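You operate a simulated robot arm through the tools that you are given. There is no shell and no other tool.

You are at the controls of a simulated two-armed robot. One attempt, no reset.

Task
Zero the counter, flag a hundred cards in the tall pink stack, and lay the stack in the wooden tray.
Fine: zero first; wind till the window shows 100 CARDS and the red slip marks the count; leave the blue stack. Set down upright: tall pink stack.
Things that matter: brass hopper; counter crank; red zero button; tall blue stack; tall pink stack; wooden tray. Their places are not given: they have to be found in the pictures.

It is judged by the outcome, as a careful person would: the job done as asked, and still so three seconds after it is handed in. It fails if anything else is knocked over, pushed out of place, dropped, spilled or broken.

Robot
Two 7-joint arms with two-finger parallel grippers on one trunk that stands fixed in place. Base frame: the origin is at the foot of the trunk, x ahead of it, y to its left, z up. Readings come in mm, rad, newtons and seconds.
The left shoulder is at [50, 209, 1196], the right one opposite. With the tool pointing down near the work surface each hand reaches from about 280 to 920 mm from the base axis, measured 20 degrees to its own side. Payload 4.4 kg a hand.
The TCP of each hand is the grasp point between the finger pads, 23 mm short of the fingertips. In the tool frame z runs along the fingers and y along their closing line. The gripper opens to 94 mm. The fingers are 38 mm wide and 10 mm thick; the gripper's body (54 by 96 mm) begins 39 mm behind the TCP.
Orientation is told as [roll, pitch, yaw] about the base's x, y, z axes, in that order, counted from this pose: with the fingers straight down and closing along the base's y, the tool's x points along the base's -x, its y along +y and its z along -z.

Tools
- The arms move only by the tool nudge_tool. It takes "left_rows", "right_rows" or both (then of equal length, played together; a hand with none holds still); each is a list of rows, each an object (a shift or turn left out is 0, a gripper value left out holds the last) with "offset": the shift along the tool's x, y, z in mm, a list of three; "rot": the turn, a rotation vector about the tool's x, y, z in rad, a list of three; "fingers": the opening, from 0 (shut) to 1 (fully open). In form: [{"offset": [dx, dy, dz], "rot": [rx, ry, rz], "fingers": fingers}, ...]. A call has 1 to 20 rows; each row is the pose to reach, as a shift and turn from the pose commanded when the call began, along the tool's axes at that moment. Each row takes 0.2 s and may step no farther than 50 mm and 0.15 rad from the row before; otherwise, or with a gripper value out of range, the whole call is refused. A pose out of reach is approached as far as the arm can. The call stops where the force on the tool passes 40 N (or 10 N more than at its start, if that is more) or the arm is blocked; 0.2 s more then pass. Each finger travels about 108 mm/s and halts on what it meets, pressing with about 38 N; the grip force reading is that of the motor and also rises with nothing between the fingers. The clock runs only during rows and for 0.2 s after the last one: add rows that repeat a pose to give the fingers time. The reply holds the time, the measured pose of the TCP, the force on the tool along the base axes, the opening and the grip force, in the units named above and with some noise, with the torque about the TCP (base axes, N m) and any sound that the robot's microphone picked up.
- Cameras (640 x 400 px; columns grow to the right, rows downward): "scene" is now at [146.2, -52.3, 1393]; the picture's right is [-0.55, -0.83, 0.00], its down [-0.25, 0.16, -0.95] and it looks along [0.80, -0.53, -0.30] (base axes); focal length 340 px, centre (320, 200). "left" rides on the left gripper at [86, -16, -74] in its tool frame; the picture's right is [0.18, 0.98, 0.00], its down [-0.58, 0.11, -0.81] and it looks along [-0.79, 0.15, 0.59] (tool axes); focal length 243 px, centre (320, 200). "right" rides on the right gripper at [86, 16, -74] in its tool frame; the picture's right is [-0.18, 0.98, 0.00], its down [-0.58, -0.11, -0.81] and it looks along [-0.79, -0.15, 0.59] (tool axes); focal length 243 px, centre (320, 200).
- get_image(camera): a new picture of that camera. The clock stands still meanwhile.
- raise_lower(by): slides the trunk up (or, below 0, down) by that many mm; the arms and the scene camera ride with it, the base frame stays. It gives what a move gives, with no picture.
- aim_head(pan, tilt): turns the head with the scene camera to pan (to the left, within 1.396 rad either way) and tilt (down, from -0.506 to 1.204), counted from straight ahead of the robot. It gives what a move gives.
- measure_at(camera, pixels): for up to 12 pixels [column, row] of the newest picture of that camera ("zoom" is the newest enlarged one), the place [x, y, z] in the base frame of the surface seen there, good to about 2 mm. The clock stands still meanwhile.
- inspect(camera, box): a new picture of the part [left, top, right, bottom] of that camera's present view, enlarged. The clock stands still meanwhile.
- hand_in(): hands the job in; it is judged then, once.

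Open the grippers and draw the arms clear of the work before you hand the job in, unless the task says otherwise.

The tools are called after "Request:" as name(argument=value, ...) on one line, values as JSON. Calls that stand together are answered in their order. nudge_tool: Moves the arms, as the interface text tells. Its arguments: {"type":"object","properties":{"left_rows":{"type":"array","items":{"type":"object","properties":{"offset":{"type":"array","items":{"type":"number"}},"rot":{"type":"array","items":{"type":"number"}},"fingers":{"type":"number"}}}},"right_rows":{"type":"array","items":{"type":"object","properties":{"offset":{"type":"array","items":{"type":"number"}},"rot":{"type":"array","items":{"type":"number"}},"fingers":{"type":"number"}}}}},"required":[]} The other tools are called the same way: raise_lower (by) slides the trunk up or down; aim_head (pan, tilt) turns the head that bears the scene camera; get_image (camera) takes a picture; measure_at (camera, pixels) gives the place of the surface under pixels of a picture; inspect (camera, box) takes an enlarged picture of a part of a camera's view; hand_in () hands the job in.

At the start:

```text
clock: 0.0
left_ee_pos: [509.3, -48.0, 1264.2]
left_ee_rot: [0.0, -0.002, 0.001]
left_force: [0.0, 0.2, 0.1]
left_ft_torque: [-0.01, -0.02, 0.0]
left_gripper_width: 94.2
left_gripper_force: 0.1
right_ee_pos: [342.7, -512.5, 1254.9]
right_ee_rot: [0.0, -0.002, 0.0]
right_force: [1.3, 0.5, 0.4]
right_ft_torque: [0.0, 0.0, 0.0]
right_gripper_width: 93.9
right_gripper_force: 0.0
trunk travel left (down, up): [-275.0, 288.0]
head pan, tilt: [-0.585, 0.302]
```

scene: 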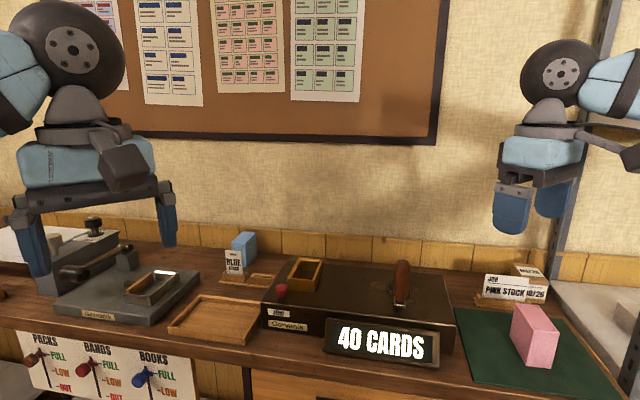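
right: 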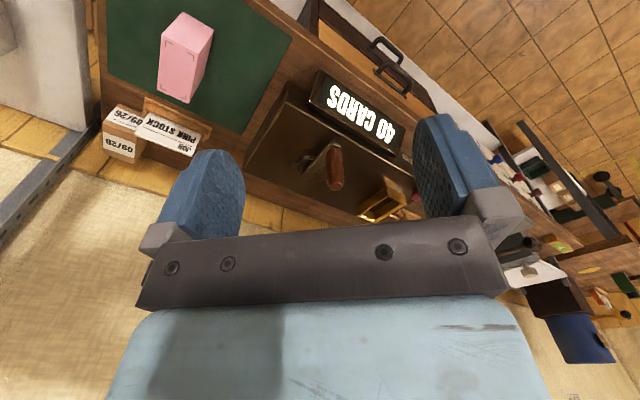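
left: 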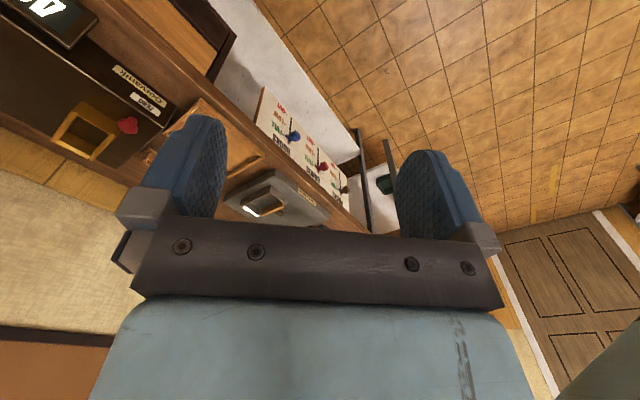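

The scene shows the counter with "40 CARDS", a red button near (282,290), a brass hopper near (304,273), a crank near (401,285), a pink stack near (535,337) and a wooden tray near (213,318). I'll zoom in on the work first.

Request:
inspect(camera="scene", box=[240, 230, 480, 380])

Request:
inspect(camera="scene", box=[440, 240, 640, 400])

Request:
inspect(camera="scene", box=[0, 220, 280, 400])

```text
2.67 times, centred on (360, 305) of scene
```

zoom: 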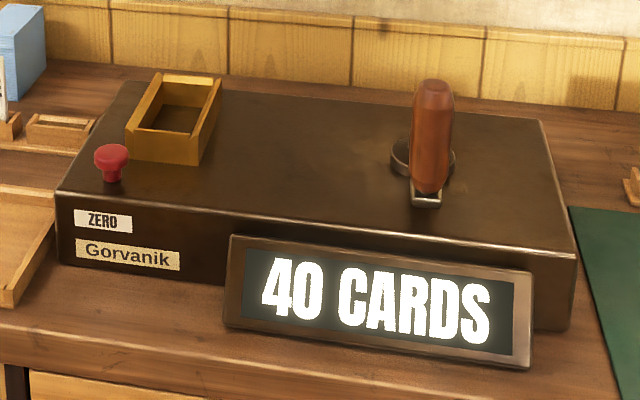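

```text
2.50 times, centred on (540, 320) of scene
```

zoom: 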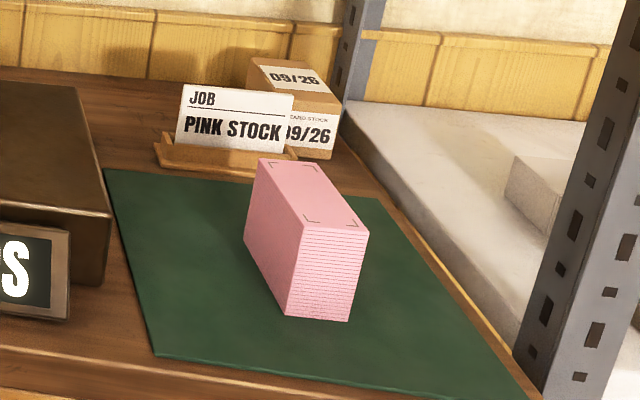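

```text
2.22 times, centred on (140, 310) of scene
```

zoom: 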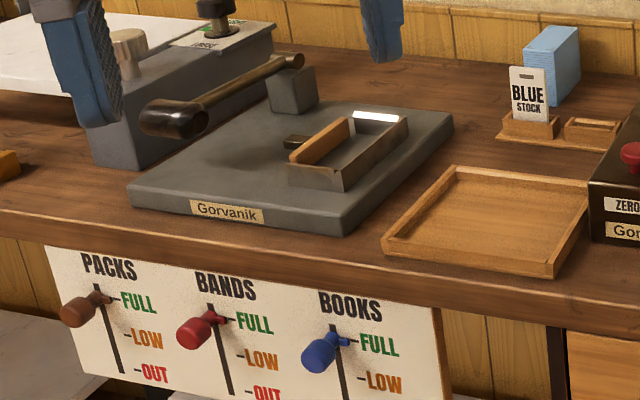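

Let me measure the key points in the full scene view (button, hopper, crank, pink stack, tray).

Request:
get_image(camera="scene")

Request:
measure_at(camera="scene", pixels=[[282, 287], [290, 262], [320, 263], [304, 272], [402, 264], [401, 300], [518, 306], [540, 325], [556, 332], [530, 340], [215, 320], [242, 245]])

```text
taken
```

scene: 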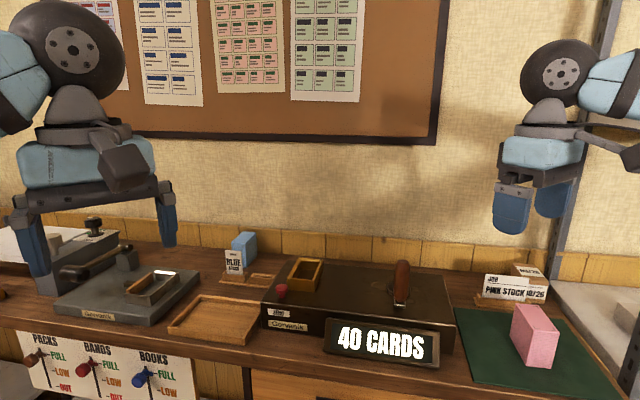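

```text
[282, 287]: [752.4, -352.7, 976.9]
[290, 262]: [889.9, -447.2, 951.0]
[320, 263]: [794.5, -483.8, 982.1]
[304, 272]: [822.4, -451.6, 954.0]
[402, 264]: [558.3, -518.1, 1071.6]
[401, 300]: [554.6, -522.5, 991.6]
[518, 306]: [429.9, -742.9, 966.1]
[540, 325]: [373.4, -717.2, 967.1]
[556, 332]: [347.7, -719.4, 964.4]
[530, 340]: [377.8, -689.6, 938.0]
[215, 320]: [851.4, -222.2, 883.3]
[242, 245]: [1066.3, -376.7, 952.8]
```

I'll tilt the head down to centre the work in view for sharper pictures.

Request:
aim_head(pan=-0.65, tilt=0.65)

Request:
get_image(camera="scene")

```text
clock: 0.8
left_ee_pos: [507.6, -47.6, 1264.3]
left_ee_rot: [-0.001, -0.002, 0.002]
left_force: [0.7, -1.0, -0.3]
left_ft_torque: [0.02, -0.02, -0.02]
left_gripper_width: 94.1
left_gripper_force: 0.1
right_ee_pos: [341.8, -512.1, 1254.4]
right_ee_rot: [0.0, -0.001, 0.0]
right_force: [0.2, 0.0, 0.5]
right_ft_torque: [0.0, 0.02, 0.03]
right_gripper_width: 93.8
right_gripper_force: 0.1
trunk travel left (down, up): [-275.0, 288.0]
head pan, tilt: [-0.649, 0.649]
```

```text
taken
```

scene: 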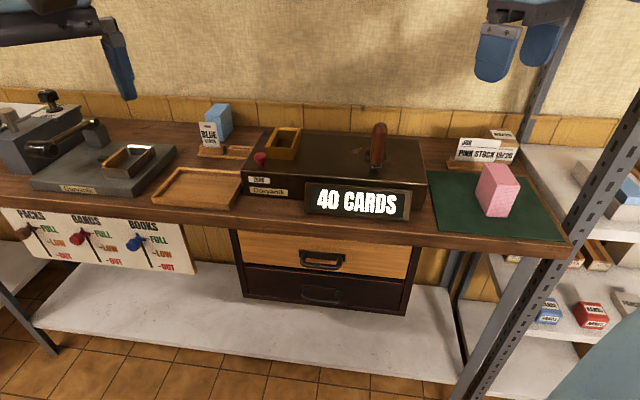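

Zooming in on the counter, tray and pink stack for measuring.

Request:
inspect(camera="scene", box=[232, 110, 440, 240])

Request:
measure_at(camera="zoom", pixels=[[88, 148], [100, 145], [145, 60], [210, 60], [110, 130], [185, 145], [160, 100], [455, 50], [450, 165], [30, 185], [590, 250], [110, 70]])

```text
3.08 times, centred on (336, 175) of scene
```

zoom: 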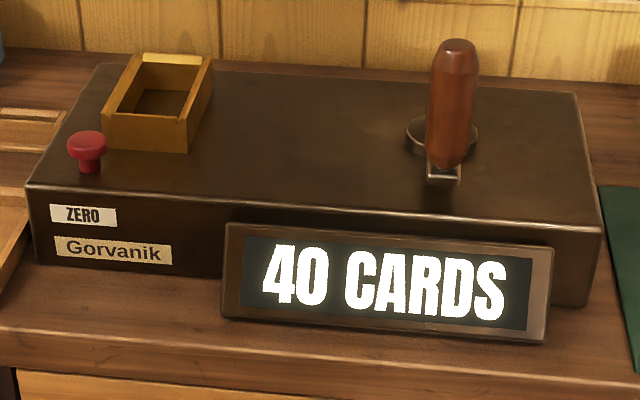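

```text
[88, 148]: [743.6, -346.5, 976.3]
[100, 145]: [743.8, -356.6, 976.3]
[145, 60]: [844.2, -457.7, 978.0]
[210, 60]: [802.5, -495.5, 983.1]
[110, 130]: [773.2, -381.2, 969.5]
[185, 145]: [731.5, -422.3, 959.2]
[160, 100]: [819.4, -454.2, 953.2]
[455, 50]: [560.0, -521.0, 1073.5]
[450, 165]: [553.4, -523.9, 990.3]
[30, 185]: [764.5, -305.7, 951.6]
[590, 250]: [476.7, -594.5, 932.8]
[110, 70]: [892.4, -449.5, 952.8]
```

Zooming closer on the crank and hopper to learn their geometry.

Request:
inspect(camera="scene", box=[350, 115, 410, 180])

Request:
measure_at(camera="zoom", pixels=[[200, 225], [345, 225], [230, 200], [290, 345], [290, 370], [200, 200], [350, 250], [240, 330], [330, 330], [280, 50], [260, 320], [200, 300]])

Request:
inspect(camera="scene", box=[245, 115, 315, 185])

```text
6.15 times, centred on (380, 148) of scene
```

zoom: 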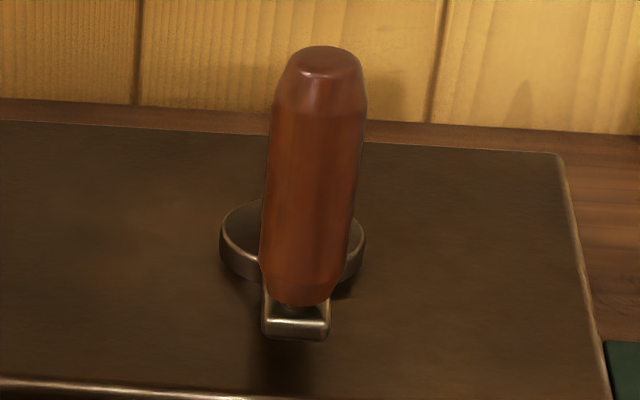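

```text
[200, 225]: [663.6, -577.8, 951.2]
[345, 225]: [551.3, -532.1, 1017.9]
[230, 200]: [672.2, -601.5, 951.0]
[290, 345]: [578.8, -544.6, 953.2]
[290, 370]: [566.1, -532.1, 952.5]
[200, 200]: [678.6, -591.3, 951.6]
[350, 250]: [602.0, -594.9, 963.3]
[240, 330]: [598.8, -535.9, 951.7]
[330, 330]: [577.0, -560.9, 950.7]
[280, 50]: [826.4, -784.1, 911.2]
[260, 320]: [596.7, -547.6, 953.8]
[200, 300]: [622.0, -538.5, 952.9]
```

```text
5.71 times, centred on (280, 150) of scene
```

zoom: 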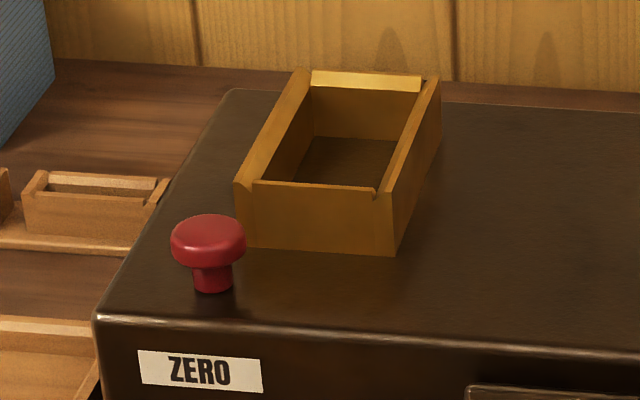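

Measuring the hopper's rim corners, its inner floor, and the red button.

Request:
measure_at(camera="zoom", pixels=[[242, 184], [305, 72], [390, 190], [434, 80], [315, 187], [365, 80], [340, 165], [255, 184], [372, 192], [208, 228], [245, 245], [393, 250]])

Request:
inspect(camera="scene", box=[460, 150, 540, 230])

Request:
measure_at(camera="zoom", pixels=[[140, 110], [275, 105], [340, 200], [200, 220], [235, 150], [180, 180], [270, 220], [235, 360], [335, 360], [450, 300], [125, 240], [60, 200]])

```text
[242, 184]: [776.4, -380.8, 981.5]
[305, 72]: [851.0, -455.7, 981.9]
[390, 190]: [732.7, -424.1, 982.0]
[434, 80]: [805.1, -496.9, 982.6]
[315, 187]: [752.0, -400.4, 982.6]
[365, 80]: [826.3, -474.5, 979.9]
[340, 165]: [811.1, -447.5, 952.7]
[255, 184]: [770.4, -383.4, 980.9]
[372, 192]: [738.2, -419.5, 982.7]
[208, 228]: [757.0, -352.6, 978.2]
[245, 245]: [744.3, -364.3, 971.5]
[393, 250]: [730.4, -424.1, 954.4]
```

```text
5.00 times, centred on (500, 190) of scene
```

zoom: 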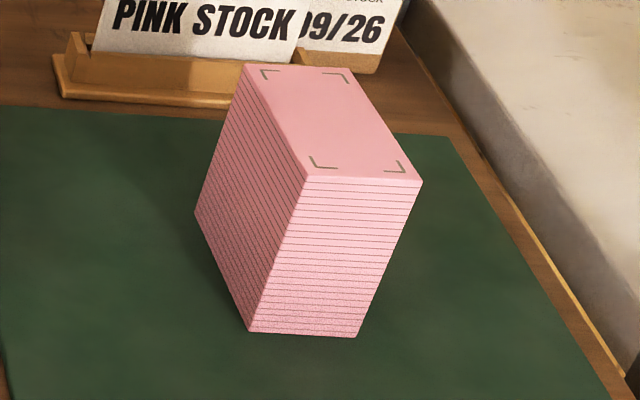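

```text
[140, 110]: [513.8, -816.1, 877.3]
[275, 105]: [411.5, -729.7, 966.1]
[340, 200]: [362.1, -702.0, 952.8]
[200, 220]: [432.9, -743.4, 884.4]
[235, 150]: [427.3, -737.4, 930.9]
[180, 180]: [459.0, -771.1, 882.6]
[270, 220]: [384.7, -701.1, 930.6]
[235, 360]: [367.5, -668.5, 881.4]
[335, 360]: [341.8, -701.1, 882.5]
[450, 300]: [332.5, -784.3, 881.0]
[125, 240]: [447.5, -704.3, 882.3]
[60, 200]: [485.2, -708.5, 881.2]
```

Measuring the pink stack's top corners precisely, and its bottom edges.

Request:
measure_at(camera="zoom", pixels=[[248, 67], [341, 70], [307, 177], [419, 182], [330, 120], [252, 328], [354, 334], [197, 213], [300, 182], [310, 250], [360, 260], [415, 192]])

Request:
inspect(camera="scene", box=[140, 90, 270, 220])

Request:
measure_at(camera="zoom", pixels=[[70, 525], [60, 510], [200, 385], [460, 520], [510, 420], [280, 450], [250, 500], [380, 530], [300, 400], [420, 420], [150, 440], [480, 470]])

```text
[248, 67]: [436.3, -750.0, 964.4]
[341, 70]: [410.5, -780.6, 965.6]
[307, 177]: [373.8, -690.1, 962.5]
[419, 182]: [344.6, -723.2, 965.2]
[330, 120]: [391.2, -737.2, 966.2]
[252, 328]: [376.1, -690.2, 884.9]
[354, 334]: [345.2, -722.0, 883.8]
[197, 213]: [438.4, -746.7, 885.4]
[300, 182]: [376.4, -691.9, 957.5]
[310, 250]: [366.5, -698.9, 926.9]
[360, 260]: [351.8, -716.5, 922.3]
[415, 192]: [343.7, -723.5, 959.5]
```

```text
3.08 times, centred on (205, 155) of scene
```

zoom: 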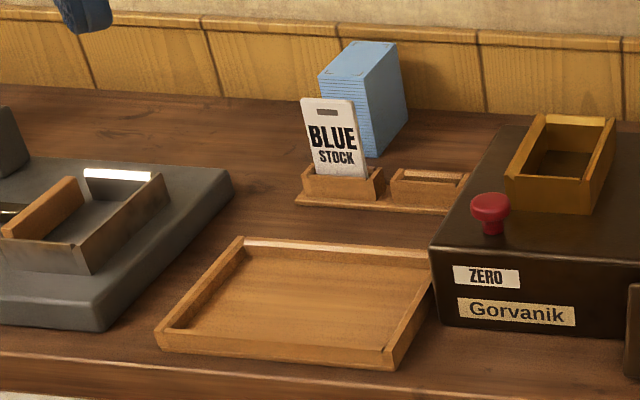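

```text
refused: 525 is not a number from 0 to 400
```

Now measuring the crank hub and handle in a close zoom; the tray after that.

Request:
inspect(camera="scene", box=[350, 115, 410, 180])

Request:
measure_at(camera="zoom", pixels=[[226, 250], [362, 255], [240, 212], [350, 215], [297, 330], [272, 325], [325, 325], [325, 60], [275, 150], [360, 150], [315, 150], [300, 312]])

Request:
inspect(camera="scene", box=[140, 100, 270, 220])

Request:
measure_at(camera="zoom", pixels=[[243, 200], [162, 308], [390, 325], [430, 220], [300, 250], [280, 315], [260, 203], [175, 305], [380, 322], [420, 222], [245, 225], [330, 260]])

```text
6.15 times, centred on (380, 148) of scene
```

zoom: 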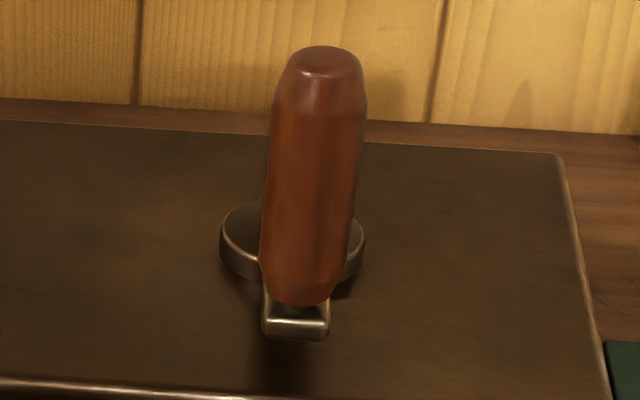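

```text
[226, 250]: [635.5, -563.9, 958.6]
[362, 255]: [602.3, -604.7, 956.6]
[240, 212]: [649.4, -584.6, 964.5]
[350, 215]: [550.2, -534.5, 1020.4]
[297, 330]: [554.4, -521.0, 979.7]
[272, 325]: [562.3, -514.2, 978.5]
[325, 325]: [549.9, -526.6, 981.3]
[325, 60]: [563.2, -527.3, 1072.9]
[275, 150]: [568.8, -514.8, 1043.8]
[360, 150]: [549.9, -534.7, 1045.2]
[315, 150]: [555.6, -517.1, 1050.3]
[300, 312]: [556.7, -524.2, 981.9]
```

```text
3.33 times, centred on (205, 160) of scene
```

zoom: 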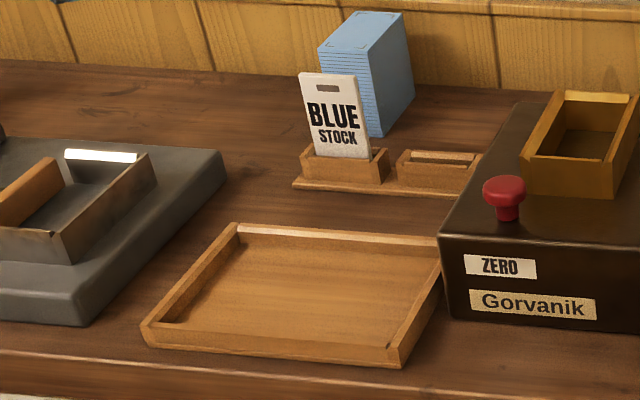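

```text
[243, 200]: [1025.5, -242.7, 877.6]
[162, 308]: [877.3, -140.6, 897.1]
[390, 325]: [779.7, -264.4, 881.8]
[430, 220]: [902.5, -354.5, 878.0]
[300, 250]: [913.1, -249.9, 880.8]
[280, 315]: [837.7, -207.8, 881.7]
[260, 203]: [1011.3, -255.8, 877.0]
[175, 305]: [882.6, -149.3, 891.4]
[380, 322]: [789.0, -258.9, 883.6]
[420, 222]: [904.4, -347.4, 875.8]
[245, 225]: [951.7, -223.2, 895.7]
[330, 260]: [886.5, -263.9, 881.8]
```

The tray's rim is around (143–440, 224–365) in this zoom. I'll measure its corners and interior.

Request:
measure_at(camera="zoom", pixels=[[237, 227], [148, 322], [395, 348], [438, 250], [243, 243], [178, 322], [385, 345], [432, 265], [300, 290], [340, 300], [270, 346], [335, 236]])

Request:
get_image(camera="right")

Request:
get_image(camera="left")

```text
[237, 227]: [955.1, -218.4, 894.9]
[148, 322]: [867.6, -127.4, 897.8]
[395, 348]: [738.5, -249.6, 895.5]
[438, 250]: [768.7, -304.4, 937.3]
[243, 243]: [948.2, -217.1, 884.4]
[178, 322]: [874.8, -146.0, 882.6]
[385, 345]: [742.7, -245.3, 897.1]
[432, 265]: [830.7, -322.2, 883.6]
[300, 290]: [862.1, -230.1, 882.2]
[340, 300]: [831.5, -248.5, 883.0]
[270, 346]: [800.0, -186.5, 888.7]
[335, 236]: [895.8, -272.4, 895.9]
```

```text
taken
```

right: 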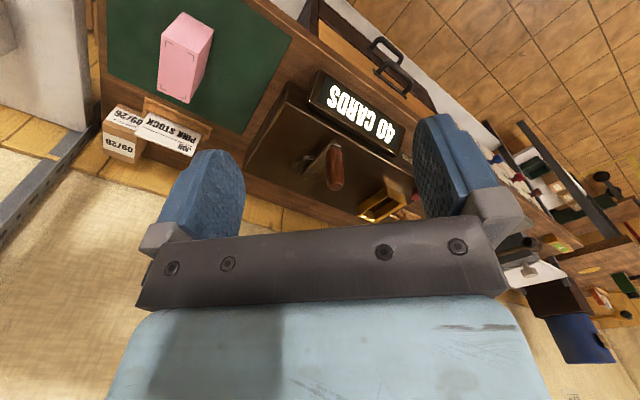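

```text
taken
```

left: 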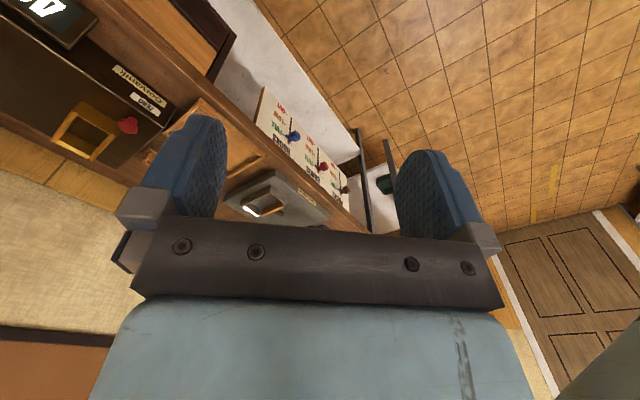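

The pictures put the red button at about (755,-352,978), in line with the counter's 45° orientation. First I'll close the right gripper, turn it by -45° and bring it over the button at z≈1090.

Request:
nudge_tool(right_rows=[{"offset": [-34, 13, 5], "rot": [0, 0, 0.065], "fingers": 0}, {"offset": [-68, 27, 15], "rot": [0, 0, 0.13], "fingers": 0}, {"offset": [-102, 40, 30], "rot": [0, 0, 0.196], "fingers": 0}, {"offset": [-136, 53, 45], "rot": [0, 0, 0.262], "fingers": 0}, {"offset": [-170, 67, 60], "rot": [0, 0, 0.327], "fingers": 0}, {"offset": [-204, 80, 75], "rot": [0, 0, 0.393], "fingers": 0}, {"offset": [-238, 93, 90], "rot": [0, 0, 0.458], "fingers": 0}, {"offset": [-272, 107, 105], "rot": [0, 0, 0.524], "fingers": 0}, {"offset": [-306, 120, 120], "rot": [0, 0, 0.589], "fingers": 0}, {"offset": [-340, 133, 135], "rot": [0, 0, 0.655], "fingers": 0}, {"offset": [-374, 147, 150], "rot": [0, 0, 0.72], "fingers": 0}, {"offset": [-408, 160, 164], "rot": [0, 0, 0.785], "fingers": 0}, {"offset": [-408, 160, 164], "rot": [0, 0, 0.785], "fingers": 0}])

Request:
get_image(camera="scene")

Request:
get_image(camera="right")

```text
clock: 3.6
left_ee_pos: [507.9, -47.2, 1266.0]
left_ee_rot: [0.0, -0.003, 0.002]
left_force: [-0.8, -0.1, -0.4]
left_ft_torque: [-0.02, -0.01, 0.0]
left_gripper_width: 94.0
left_gripper_force: 0.1
right_ee_pos: [749.4, -352.0, 1093.8]
right_ee_rot: [0.002, -0.001, -0.784]
right_force: [0.3, 0.1, 0.3]
right_ft_torque: [0.01, -0.06, -0.04]
right_gripper_width: 0.0
right_gripper_force: 38.2
right hand out of reach, approached as far as the arm can: row 12, 13
trunk travel left (down, up): [-275.0, 288.0]
head pan, tilt: [-0.649, 0.649]
```

```text
taken
```

scene: 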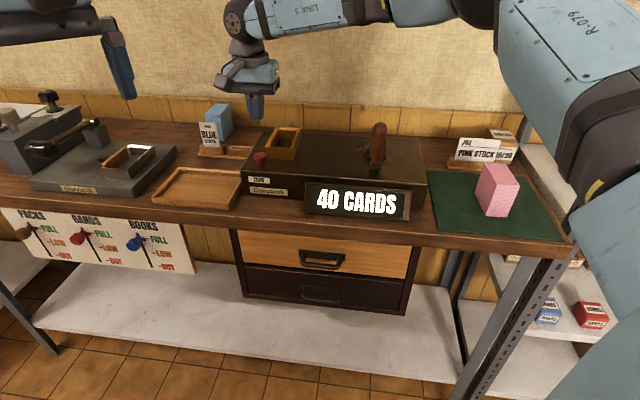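

```text
taken
```

right: 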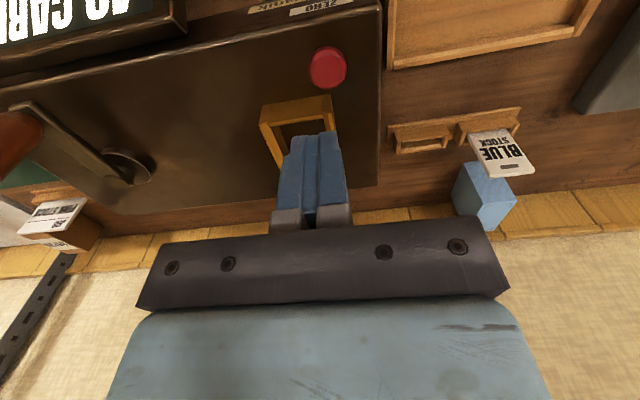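

The hand is over the button area but the arm reports being at its reach limit at this height, as the wrist sits high relative to the shoulder. I'll raise the trunk by 120 mm so the shoulder-to-wrist line is more level.

Request:
raise_lower(by=120)

Request:
get_image(camera="scene")

```text
clock: 5.1
left_ee_pos: [509.5, -47.2, 1385.1]
left_ee_rot: [0.0, 0.001, 0.001]
left_force: [0.0, -0.5, 0.2]
left_ft_torque: [0.03, -0.01, -0.03]
left_gripper_width: 94.0
left_gripper_force: 0.2
right_ee_pos: [748.7, -352.9, 1210.6]
right_ee_rot: [0.002, 0.0, -0.784]
right_force: [0.6, -0.1, -0.4]
right_ft_torque: [0.01, 0.03, 0.03]
right_gripper_width: 0.1
right_gripper_force: 37.7
trunk travel left (down, up): [-395.0, 168.0]
head pan, tilt: [-0.649, 0.649]
```

```text
taken
```

scene: 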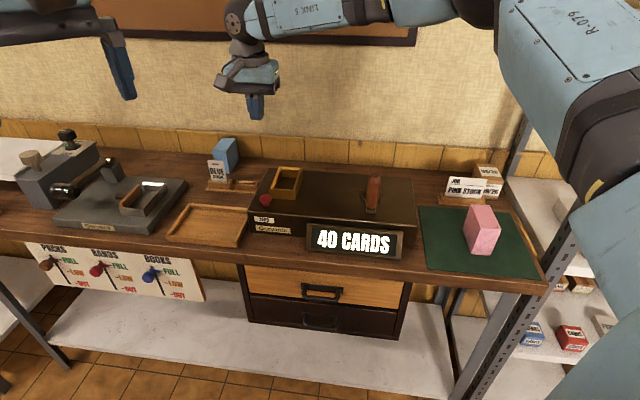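

From this higher view I'll re-measure the button, hopper and tray for a second estimate.

Request:
inspect(camera="scene", box=[250, 155, 314, 219])

Request:
inspect(camera="scene", box=[250, 160, 314, 200])

```text
6.25 times, centred on (282, 187) of scene
```

zoom: 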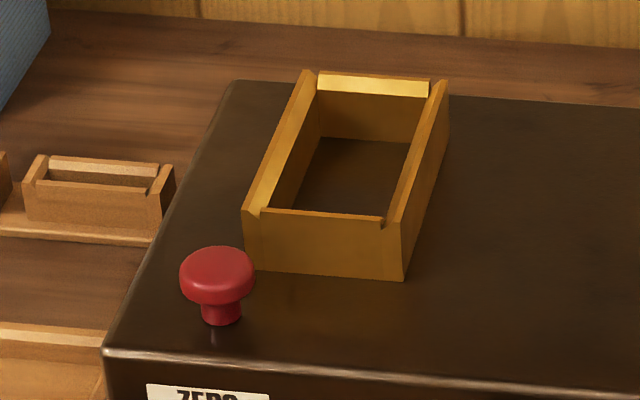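

```text
10.00 times, centred on (282, 180) of scene
```

zoom: 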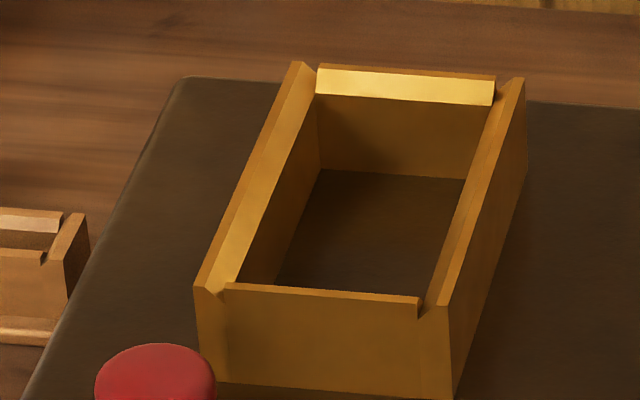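

The hopper has chamfered lead-in edges. Measuring rim corners, inner edges and the floor in this 10x view.

Request:
measure_at(camera="zoom", pixels=[[200, 283], [296, 66], [441, 300], [520, 82], [240, 280], [318, 160], [432, 292], [465, 175], [320, 290], [405, 78], [405, 100], [370, 230]])

Request:
inspect(camera="scene", box=[250, 185, 290, 215])

Request:
measure_at(camera="zoom", pixels=[[240, 175], [200, 180], [280, 180], [240, 160], [240, 200], [165, 185], [318, 185], [240, 145]])

```text
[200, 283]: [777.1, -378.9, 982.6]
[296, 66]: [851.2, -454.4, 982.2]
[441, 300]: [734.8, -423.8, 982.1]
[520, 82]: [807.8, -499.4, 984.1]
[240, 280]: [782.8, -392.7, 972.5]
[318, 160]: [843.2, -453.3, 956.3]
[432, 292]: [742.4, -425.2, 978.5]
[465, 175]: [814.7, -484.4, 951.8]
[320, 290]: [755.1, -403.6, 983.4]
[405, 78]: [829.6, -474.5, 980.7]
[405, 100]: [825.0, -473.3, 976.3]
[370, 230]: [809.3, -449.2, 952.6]
```

```text
13.33 times, centred on (270, 200) of scene
```

zoom: 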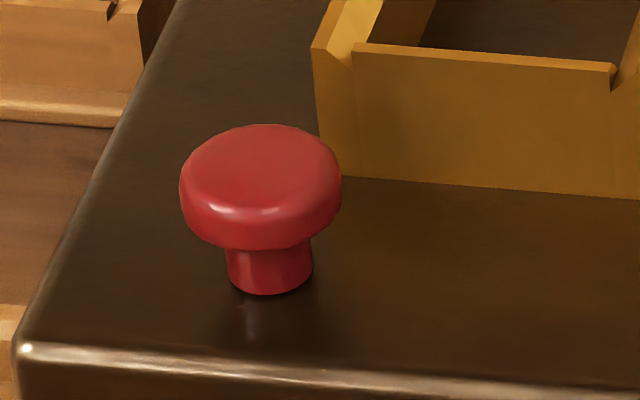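

```text
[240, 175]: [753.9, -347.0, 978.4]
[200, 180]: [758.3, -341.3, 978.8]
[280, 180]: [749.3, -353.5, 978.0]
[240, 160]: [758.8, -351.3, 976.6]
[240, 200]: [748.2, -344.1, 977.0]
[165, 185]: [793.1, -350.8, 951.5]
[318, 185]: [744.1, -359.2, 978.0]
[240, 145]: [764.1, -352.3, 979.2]
```

Button top is centred near (753,-351,978). I'll descend to about 10 mm above it (TCP z≈1011) with closed fingers.

Request:
nudge_tool(right_rows=[{"offset": [-0.7, 4.2, 40], "fingers": 0}, {"offset": [-0.7, 4.2, 80], "fingers": 0}, {"offset": [-0.7, 4.2, 120], "fingers": 0}, {"offset": [-0.7, 4.2, 160], "fingers": 0}, {"offset": [-0.7, 4.2, 185], "fingers": 0}, {"offset": [-0.7, 4.2, 198], "fingers": 0}, {"offset": [-0.7, 4.2, 198], "fingers": 0}])

Request:
inspect(camera="scene", box=[230, 140, 330, 220])

Request:
get_image(camera="right")

```text
clock: 6.7
left_ee_pos: [509.6, -47.0, 1384.6]
left_ee_rot: [0.001, -0.001, 0.002]
left_force: [0.0, 0.9, -0.2]
left_ft_torque: [0.03, -0.01, -0.03]
left_gripper_width: 93.9
left_gripper_force: 0.0
right_ee_pos: [693.0, -379.1, 1059.0]
right_ee_rot: [0.001, 0.0, -0.785]
right_force: [-1.2, -0.4, 0.3]
right_ft_torque: [0.04, 0.04, 0.06]
right_gripper_width: 0.1
right_gripper_force: 38.7
right hand out of reach, approached as far as the arm can: row 1, 2, 3, 4, 5, 6, 7
trunk travel left (down, up): [-395.0, 168.0]
head pan, tilt: [-0.649, 0.649]
```

```text
5.00 times, centred on (280, 180) of scene
```

zoom: 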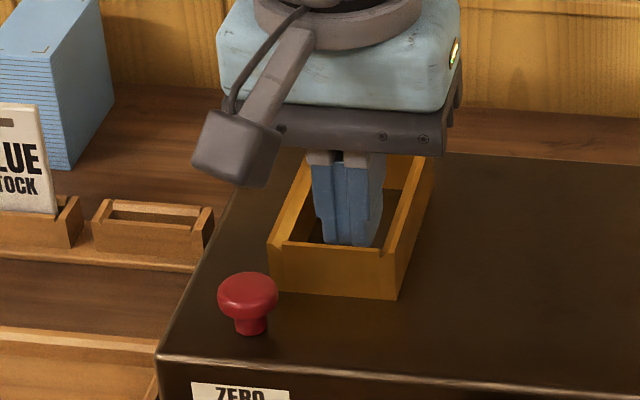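

```text
taken
```

right: 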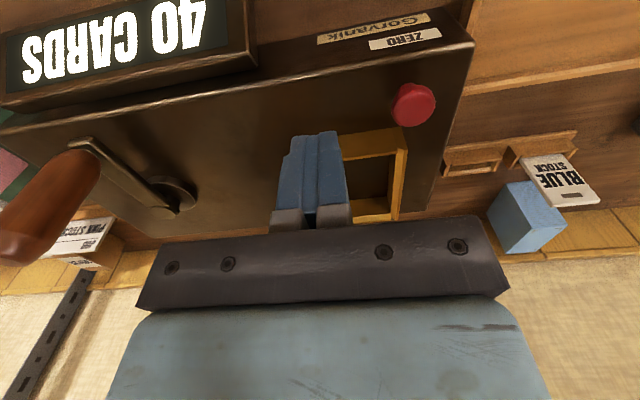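

The raised trunk made reach worse here: the hand stopped at (693,-379,1059), clear of everything. I'll look at how the right arm is posed before choosing another approach.

Request:
aim_head(pan=-0.9, tilt=0.1)

Request:
get_image(camera="scene")

```text
clock: 7.7
left_ee_pos: [508.7, -46.8, 1385.1]
left_ee_rot: [0.0, -0.001, 0.001]
left_force: [-0.1, 0.1, 1.2]
left_ft_torque: [0.01, 0.02, 0.01]
left_gripper_width: 94.3
left_gripper_force: 0.0
right_ee_pos: [691.6, -378.5, 1058.6]
right_ee_rot: [0.001, -0.002, -0.785]
right_force: [0.9, 0.6, 0.6]
right_ft_torque: [-0.01, -0.01, -0.02]
right_gripper_width: 0.0
right_gripper_force: 38.5
trunk travel left (down, up): [-395.0, 168.0]
head pan, tilt: [-0.901, 0.099]
```

```text
taken
```

scene: 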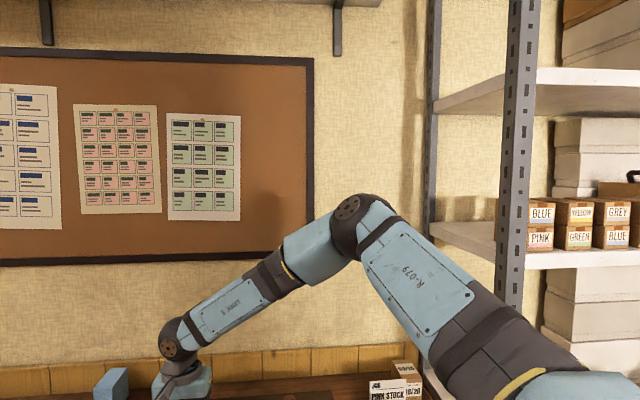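

The elbow (350,222) is well bent, so the arm isn't stretched out. I'll measure the joints to understand the limit.

Request:
measure_at(camera="scene", pixels=[[350, 212], [170, 345], [420, 280], [500, 360], [230, 310], [330, 240]])

```text
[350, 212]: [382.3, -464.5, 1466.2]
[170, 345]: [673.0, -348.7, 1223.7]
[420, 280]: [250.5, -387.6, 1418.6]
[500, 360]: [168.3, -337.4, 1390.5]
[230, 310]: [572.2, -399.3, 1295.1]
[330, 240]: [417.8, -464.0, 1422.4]
```

Shoulder–elbow–wrist lengths (≈450+400 mm) show reach is enough, so a wrist-turn limit is stopping it. I'll lift up 60 mm and turn the yaw back to 0 to test.

Request:
nudge_tool(right_rows=[{"offset": [0, 0, -40], "rot": [0, 0, 0], "fingers": 0}, {"offset": [0, 0, -60], "rot": [0, 0, 0], "fingers": 0}, {"offset": [0, 0, -60], "rot": [0, 0, -0.13], "fingers": 0}, {"offset": [0, 0, -60], "rot": [0, 0, -0.26], "fingers": 0}, {"offset": [0, 0, -60], "rot": [0, 0, -0.39], "fingers": 0}, {"offset": [0, 0, -60], "rot": [0, 0, -0.52], "fingers": 0}, {"offset": [0, 0, -60], "rot": [0, 0, -0.65], "fingers": 0}, {"offset": [0, 0, -60], "rot": [0, 0, -0.785], "fingers": 0}])

Request:
get_image(camera="scene")

```text
clock: 9.5
left_ee_pos: [510.2, -48.1, 1384.9]
left_ee_rot: [-0.001, -0.001, 0.002]
left_force: [0.0, -0.5, 0.5]
left_ft_torque: [0.0, 0.01, 0.0]
left_gripper_width: 94.1
left_gripper_force: 0.0
right_ee_pos: [693.2, -374.1, 1119.8]
right_ee_rot: [-0.001, -0.001, 0.001]
right_force: [-0.9, -0.4, -0.5]
right_ft_torque: [-0.02, 0.04, -0.03]
right_gripper_width: 0.0
right_gripper_force: 37.6
trunk travel left (down, up): [-395.0, 168.0]
head pan, tilt: [-0.901, 0.099]
```

```text
taken
```

scene: 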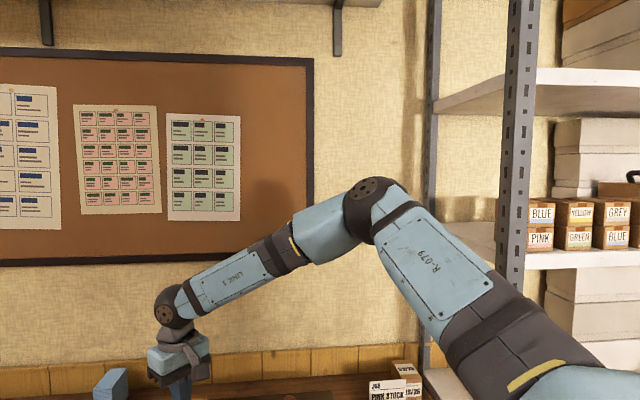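

Yaw is back to 0 with no reach complaint. Now I'll go to above the button at TCP z≈1040 with yaw 0.

Request:
nudge_tool(right_rows=[{"offset": [-30, 12, 20], "fingers": 0}, {"offset": [-59, 24, 40], "fingers": 0}, {"offset": [-59, 24, 60], "fingers": 0}, {"offset": [-59, 24, 80], "fingers": 0}, {"offset": [-59, 24, 80], "fingers": 0}])

Request:
aim_head(pan=-0.6, tilt=0.6)

Request:
get_image(camera="scene")

```text
clock: 10.7
left_ee_pos: [508.2, -46.4, 1385.2]
left_ee_rot: [0.001, 0.0, 0.0]
left_force: [-0.5, 0.4, 0.4]
left_ft_torque: [0.01, -0.01, -0.02]
left_gripper_width: 93.9
left_gripper_force: 0.2
right_ee_pos: [700.2, -374.6, 1073.3]
right_ee_rot: [0.0, -0.003, -0.001]
right_force: [-0.4, -0.8, -0.4]
right_ft_torque: [0.0, 0.0, 0.02]
right_gripper_width: 0.0
right_gripper_force: 38.4
right hand out of reach, approached as far as the arm can: row 1, 2, 3, 4, 5
trunk travel left (down, up): [-395.0, 168.0]
head pan, tilt: [-0.901, 0.099]
```

```text
clock: 11.6
left_ee_pos: [509.2, -48.0, 1384.7]
left_ee_rot: [0.0, 0.001, 0.001]
left_force: [0.3, -0.7, -0.4]
left_ft_torque: [0.0, -0.02, -0.02]
left_gripper_width: 93.9
left_gripper_force: 0.0
right_ee_pos: [700.1, -375.5, 1072.6]
right_ee_rot: [0.0, -0.001, 0.0]
right_force: [-0.9, 0.2, 0.2]
right_ft_torque: [-0.03, -0.02, 0.02]
right_gripper_width: 0.1
right_gripper_force: 38.3
trunk travel left (down, up): [-395.0, 168.0]
head pan, tilt: [-0.6, 0.6]
```

```text
taken
```

scene: 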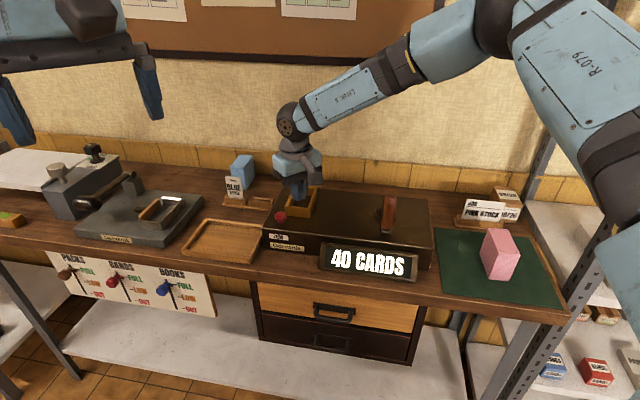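

Still held at about 671 mm from the shoulder regardless of yaw. I'll test tilting the fingers outward (about tool y), which brings the wrist nearer the shoulder and should lengthen reach.

Request:
nudge_tool(right_rows=[{"offset": [0, 0, -10], "rot": [0, -0.13, 0], "fingers": 0}, {"offset": [0, 0, -10], "rot": [0, -0.26, 0], "fingers": 0}, {"offset": [0, 0, -10], "rot": [0, -0.39, 0], "fingers": 0}, {"offset": [0, 0, -10], "rot": [0, -0.52, 0], "fingers": 0}, {"offset": [-25, 12, -10], "rot": [0, -0.52, 0], "fingers": 0}, {"offset": [-52, 24, -10], "rot": [0, -0.52, 0], "fingers": 0}, {"offset": [-52, 24, -10], "rot": [0, -0.52, 0], "fingers": 0}])

Request:
get_image(camera="scene")

```text
clock: 13.2
left_ee_pos: [509.0, -48.1, 1385.3]
left_ee_rot: [-0.001, -0.001, 0.002]
left_force: [-0.1, -0.6, 0.2]
left_ft_torque: [-0.02, 0.0, 0.03]
left_gripper_width: 94.0
left_gripper_force: 0.1
right_ee_pos: [752.2, -349.7, 1084.5]
right_ee_rot: [-0.002, -0.522, 0.001]
right_force: [-0.7, 0.2, -0.4]
right_ft_torque: [-0.01, 0.0, -0.01]
right_gripper_width: 0.0
right_gripper_force: 37.8
trunk travel left (down, up): [-395.0, 168.0]
head pan, tilt: [-0.6, 0.6]
```

```text
taken
```

scene: 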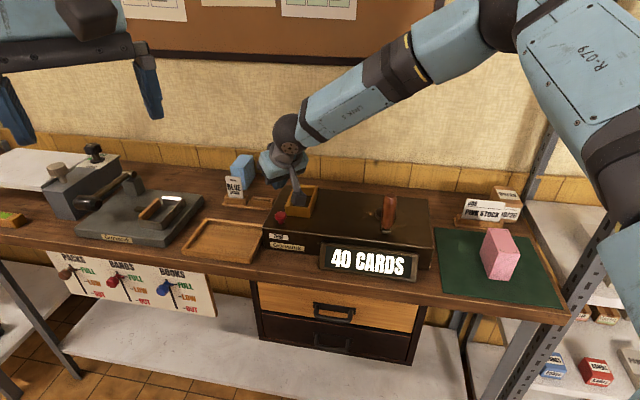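

The tilt worked: the hand reached (752,-350,1084) with no complaint. Let me check the picture geometry and the gripper's own view.

Request:
inspect(camera="scene", box=[220, 100, 360, 270])

Request:
get_image(camera="right")

```text
2.35 times, centred on (290, 185) of scene
```

zoom: 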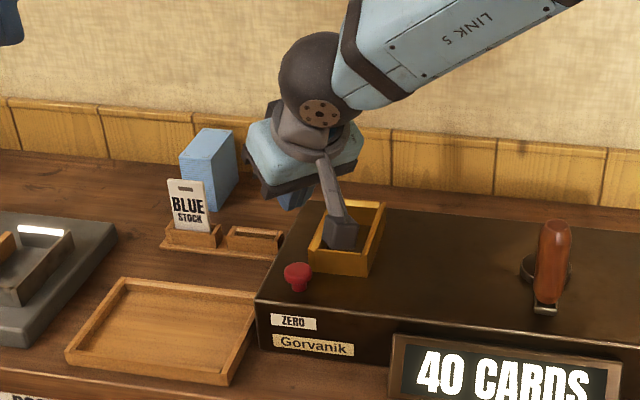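

```text
taken
```

right: 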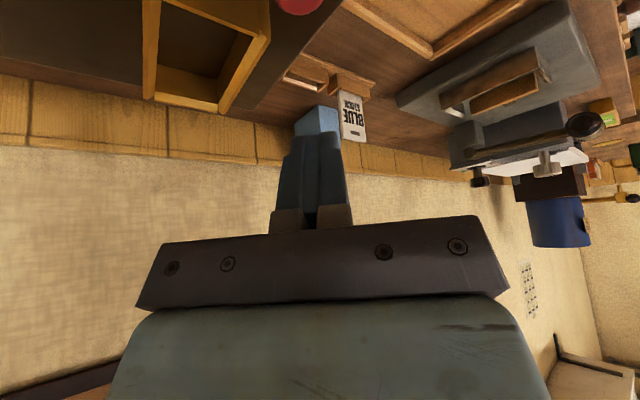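

Tilt lengthens reach, so I'll use tilted grips for the far targets. Now lowering the tilted closed fingertips so their lowest edge is about 10 mm above the button centre.

Request:
nudge_tool(right_rows=[{"offset": [9, -1, 20], "fingers": 0}, {"offset": [18, -1, 40], "fingers": 0}, {"offset": [28.2, -1, 61.1], "fingers": 0}, {"offset": [28.2, -1, 61.1], "fingers": 0}])

Request:
inspect(camera="scene", box=[250, 160, 340, 250])

Request:
get_image(camera="right")

```text
clock: 14.2
left_ee_pos: [508.2, -47.6, 1384.6]
left_ee_rot: [0.001, 0.0, 0.002]
left_force: [0.3, 0.3, -0.5]
left_ft_torque: [0.01, 0.01, 0.05]
left_gripper_width: 94.0
left_gripper_force: 0.0
right_ee_pos: [732.4, -365.0, 1039.8]
right_ee_rot: [0.001, -0.522, 0.0]
right_force: [-0.5, 0.5, 0.2]
right_ft_torque: [0.0, 0.01, 0.0]
right_gripper_width: 0.1
right_gripper_force: 37.8
right hand out of reach, approached as far as the arm can: row 1, 2, 3, 4
trunk travel left (down, up): [-395.0, 168.0]
head pan, tilt: [-0.6, 0.6]
```

```text
4.44 times, centred on (295, 205) of scene
```

zoom: 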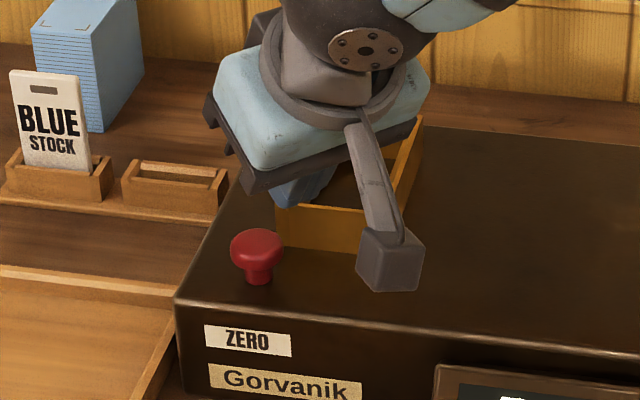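

```text
taken
```

right: 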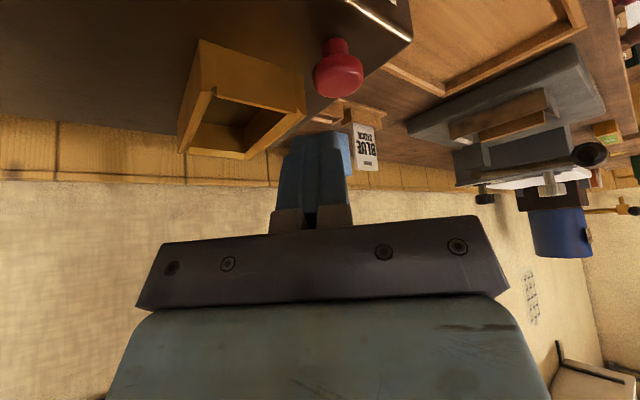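

The limit tightens the lower the wrist is relative to the shoulder (upper arm cannot drop further), so a lower trunk is what's needed. First I'll raise and level the right hand, then slide the trunk down.

Request:
nudge_tool(right_rows=[{"offset": [-24, 0, -42], "rot": [0, 0, 0], "fingers": 0}, {"offset": [-48, 0, -84], "rot": [0, 0, 0], "fingers": 0}, {"offset": [-55, 0, -130], "rot": [0, 0.1, 0], "fingers": 0}, {"offset": [-60, 0, -178], "rot": [0, 0.22, 0], "fingers": 0}, {"offset": [-62.8, 0, -224], "rot": [0, 0.35, 0], "fingers": 0}, {"offset": [-60.4, 0, -262], "rot": [0, 0.48, 0], "fingers": 0}, {"offset": [-60.4, 0, -265], "rot": [0, 0.522, 0], "fingers": 0}])

```text
clock: 15.8
left_ee_pos: [510.2, -47.6, 1383.9]
left_ee_rot: [0.001, 0.0, 0.001]
left_force: [-0.1, -0.4, -0.6]
left_ft_torque: [0.01, 0.03, -0.01]
left_gripper_width: 93.8
left_gripper_force: 0.1
right_ee_pos: [648.7, -362.1, 1300.8]
right_ee_rot: [0.002, 0.005, 0.001]
right_force: [-0.4, 0.4, -0.4]
right_ft_torque: [-0.02, -0.04, -0.01]
right_gripper_width: 0.0
right_gripper_force: 37.4
trunk travel left (down, up): [-395.0, 168.0]
head pan, tilt: [-0.6, 0.6]
```

Right hand is at (649,-362,1301), level. Lowering the trunk by 170 mm; the hand will be at about z=1130, clear of the counter (top 951, crank 1073).

Request:
raise_lower(by=-170)

Request:
nudge_tool(right_rows=[{"offset": [0, 0, -40], "fingers": 0}, {"offset": [0, 0, -80], "fingers": 0}, {"offset": [0, 0, -100], "fingers": 0}], left_rows=[{"offset": [0, 0, -20]}, {"offset": [0, 0, -40]}, {"offset": [0, 0, -40]}])

Request:
get_image(camera="scene")

```text
clock: 17.8
left_ee_pos: [508.8, -47.2, 1215.1]
left_ee_rot: [-0.001, 0.001, 0.0]
left_force: [0.1, 0.1, -0.8]
left_ft_torque: [-0.02, 0.02, 0.03]
left_gripper_width: 93.9
left_gripper_force: 0.0
right_ee_pos: [647.0, -362.8, 1131.8]
right_ee_rot: [0.001, -0.001, 0.0]
right_force: [0.4, 0.3, 0.1]
right_ft_torque: [0.0, -0.02, 0.01]
right_gripper_width: 0.2
right_gripper_force: 38.1
trunk travel left (down, up): [-225.0, 338.0]
head pan, tilt: [-0.6, 0.6]
```

```text
clock: 18.6
left_ee_pos: [507.7, -46.8, 1254.4]
left_ee_rot: [-0.001, -0.001, 0.002]
left_force: [-0.7, 0.4, -0.9]
left_ft_torque: [-0.01, 0.0, 0.01]
left_gripper_width: 94.0
left_gripper_force: 0.1
right_ee_pos: [648.4, -361.7, 1233.1]
right_ee_rot: [0.001, 0.002, 0.001]
right_force: [0.2, 1.0, 0.5]
right_ft_torque: [0.01, 0.0, 0.01]
right_gripper_width: 0.0
right_gripper_force: 38.5
trunk travel left (down, up): [-225.0, 338.0]
head pan, tilt: [-0.6, 0.6]
```

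```text
taken
```

scene: 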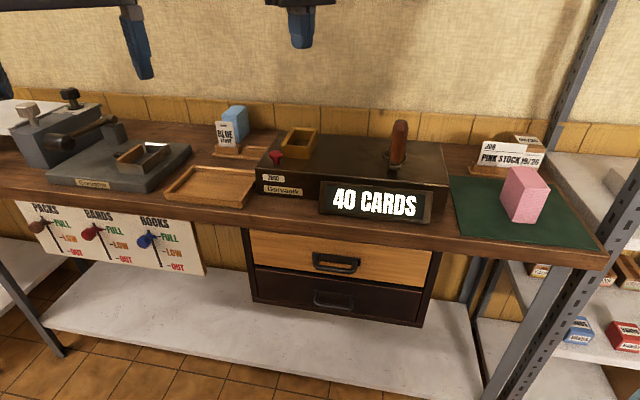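

Lowering another 110 mm (shoulder at ≈1036), then testing reach above the button with the tool vertical.

Request:
raise_lower(by=-110)

Request:
nudge_tool(right_rows=[{"offset": [-35, 4, 0], "fingers": 0}, {"offset": [-70, 8, 0], "fingers": 0}, {"offset": [-104, 12, 0], "fingers": 0}, {"offset": [-104, 12, 40], "fingers": 0}, {"offset": [-104, 12, 80], "fingers": 0}, {"offset": [-104, 12, 100], "fingers": 0}, {"offset": [-104, 12, 100], "fingers": 0}])

Request:
get_image(camera="scene")

Request:
get_image(camera="right")

```text
clock: 20.0
left_ee_pos: [507.6, -48.0, 1143.8]
left_ee_rot: [0.0, 0.0, 0.001]
left_force: [0.6, -0.6, 0.0]
left_ft_torque: [0.0, 0.01, -0.01]
left_gripper_width: 94.2
left_gripper_force: 0.0
right_ee_pos: [647.7, -362.1, 1122.1]
right_ee_rot: [0.001, -0.001, 0.0]
right_force: [0.4, 0.2, 0.3]
right_ft_torque: [-0.01, 0.0, 0.01]
right_gripper_width: 0.0
right_gripper_force: 38.2
trunk travel left (down, up): [-115.0, 448.0]
head pan, tilt: [-0.6, 0.6]
```

```text
clock: 21.6
left_ee_pos: [507.3, -48.2, 1144.1]
left_ee_rot: [0.0, 0.0, 0.0]
left_force: [-0.2, -0.5, 0.5]
left_ft_torque: [-0.01, -0.03, 0.01]
left_gripper_width: 94.0
left_gripper_force: 0.0
right_ee_pos: [751.9, -350.2, 1022.2]
right_ee_rot: [0.001, -0.001, 0.0]
right_force: [0.9, -0.6, -0.7]
right_ft_torque: [0.0, 0.01, -0.02]
right_gripper_width: 0.0
right_gripper_force: 38.5
right hand out of reach, approached as far as the arm can: row 3
trunk travel left (down, up): [-115.0, 448.0]
head pan, tilt: [-0.6, 0.6]
```

```text
taken
```

scene: 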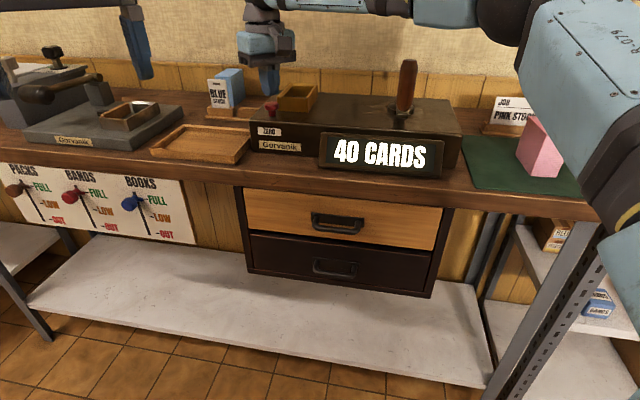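

```text
taken
```

right: 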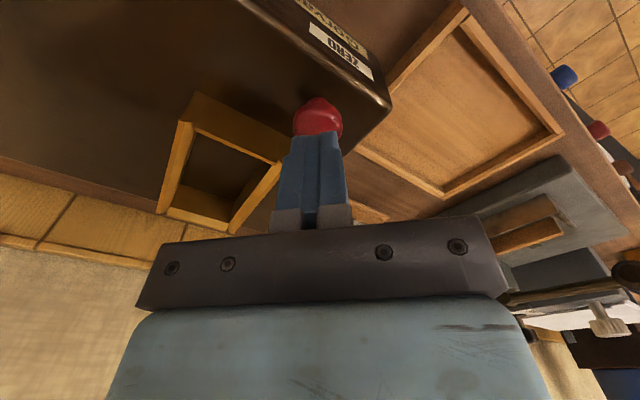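

The vertical hand is now over the button at (752,-350), tips ≈20 mm above it. I'll check the alignment in a zoom before pressing.

Request:
inspect(camera="scene", box=[225, 40, 325, 160])

Request:
measure_at(camera="zoom", pixels=[[150, 230], [145, 225], [155, 175], [240, 165], [300, 155], [235, 180], [165, 240], [150, 240]])

```text
3.33 times, centred on (275, 100) of scene
```

zoom: 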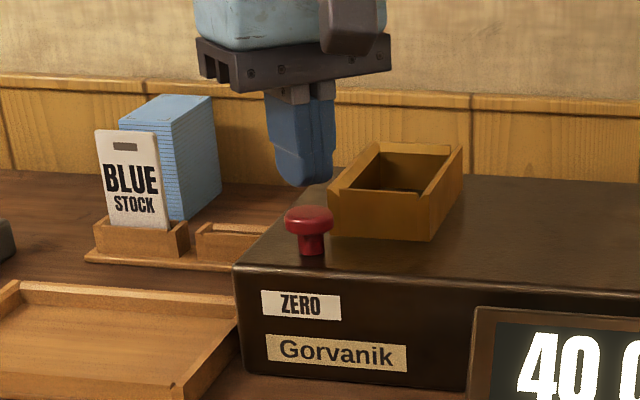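

```text
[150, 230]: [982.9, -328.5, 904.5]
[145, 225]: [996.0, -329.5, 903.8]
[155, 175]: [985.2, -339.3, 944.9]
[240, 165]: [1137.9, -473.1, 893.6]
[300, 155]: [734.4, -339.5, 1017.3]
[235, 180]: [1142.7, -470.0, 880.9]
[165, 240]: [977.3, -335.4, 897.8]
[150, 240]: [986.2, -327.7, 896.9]
```

Fingertips hang just above the button at (309,215) in the zoom. Now pressing down in small steps, a few millimetres past contact.

Request:
nudge_tool(right_rows=[{"offset": [0, -1, 10], "fingers": 0}, {"offset": [0, -1, 17], "fingers": 0}, {"offset": [0, -1, 20], "fingers": 0}, {"offset": [0, -1, 22], "fingers": 0}, {"offset": [0, -1, 24], "fingers": 0}, {"offset": [0, -1, 26], "fingers": 0}])

Request:
inspect(camera="scene", box=[225, 60, 465, 200])

```text
clock: 23.0
left_ee_pos: [506.7, -48.6, 1144.8]
left_ee_rot: [0.001, 0.0, 0.002]
left_force: [-0.3, 0.5, -1.1]
left_ft_torque: [-0.04, -0.02, -0.01]
left_gripper_width: 94.0
left_gripper_force: 0.1
right_ee_pos: [751.7, -350.6, 996.7]
right_ee_rot: [0.0, 0.001, 0.0]
right_force: [-0.1, -1.7, 3.5]
right_ft_torque: [-0.1, -0.02, -0.02]
right_gripper_width: 0.1
right_gripper_force: 38.1
trunk travel left (down, up): [-115.0, 448.0]
head pan, tilt: [-0.6, 0.6]
heard: click
```

```text
2.67 times, centred on (345, 130) of scene
```

zoom: 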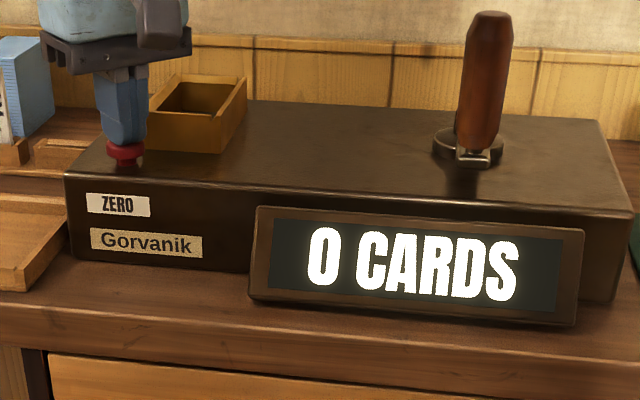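

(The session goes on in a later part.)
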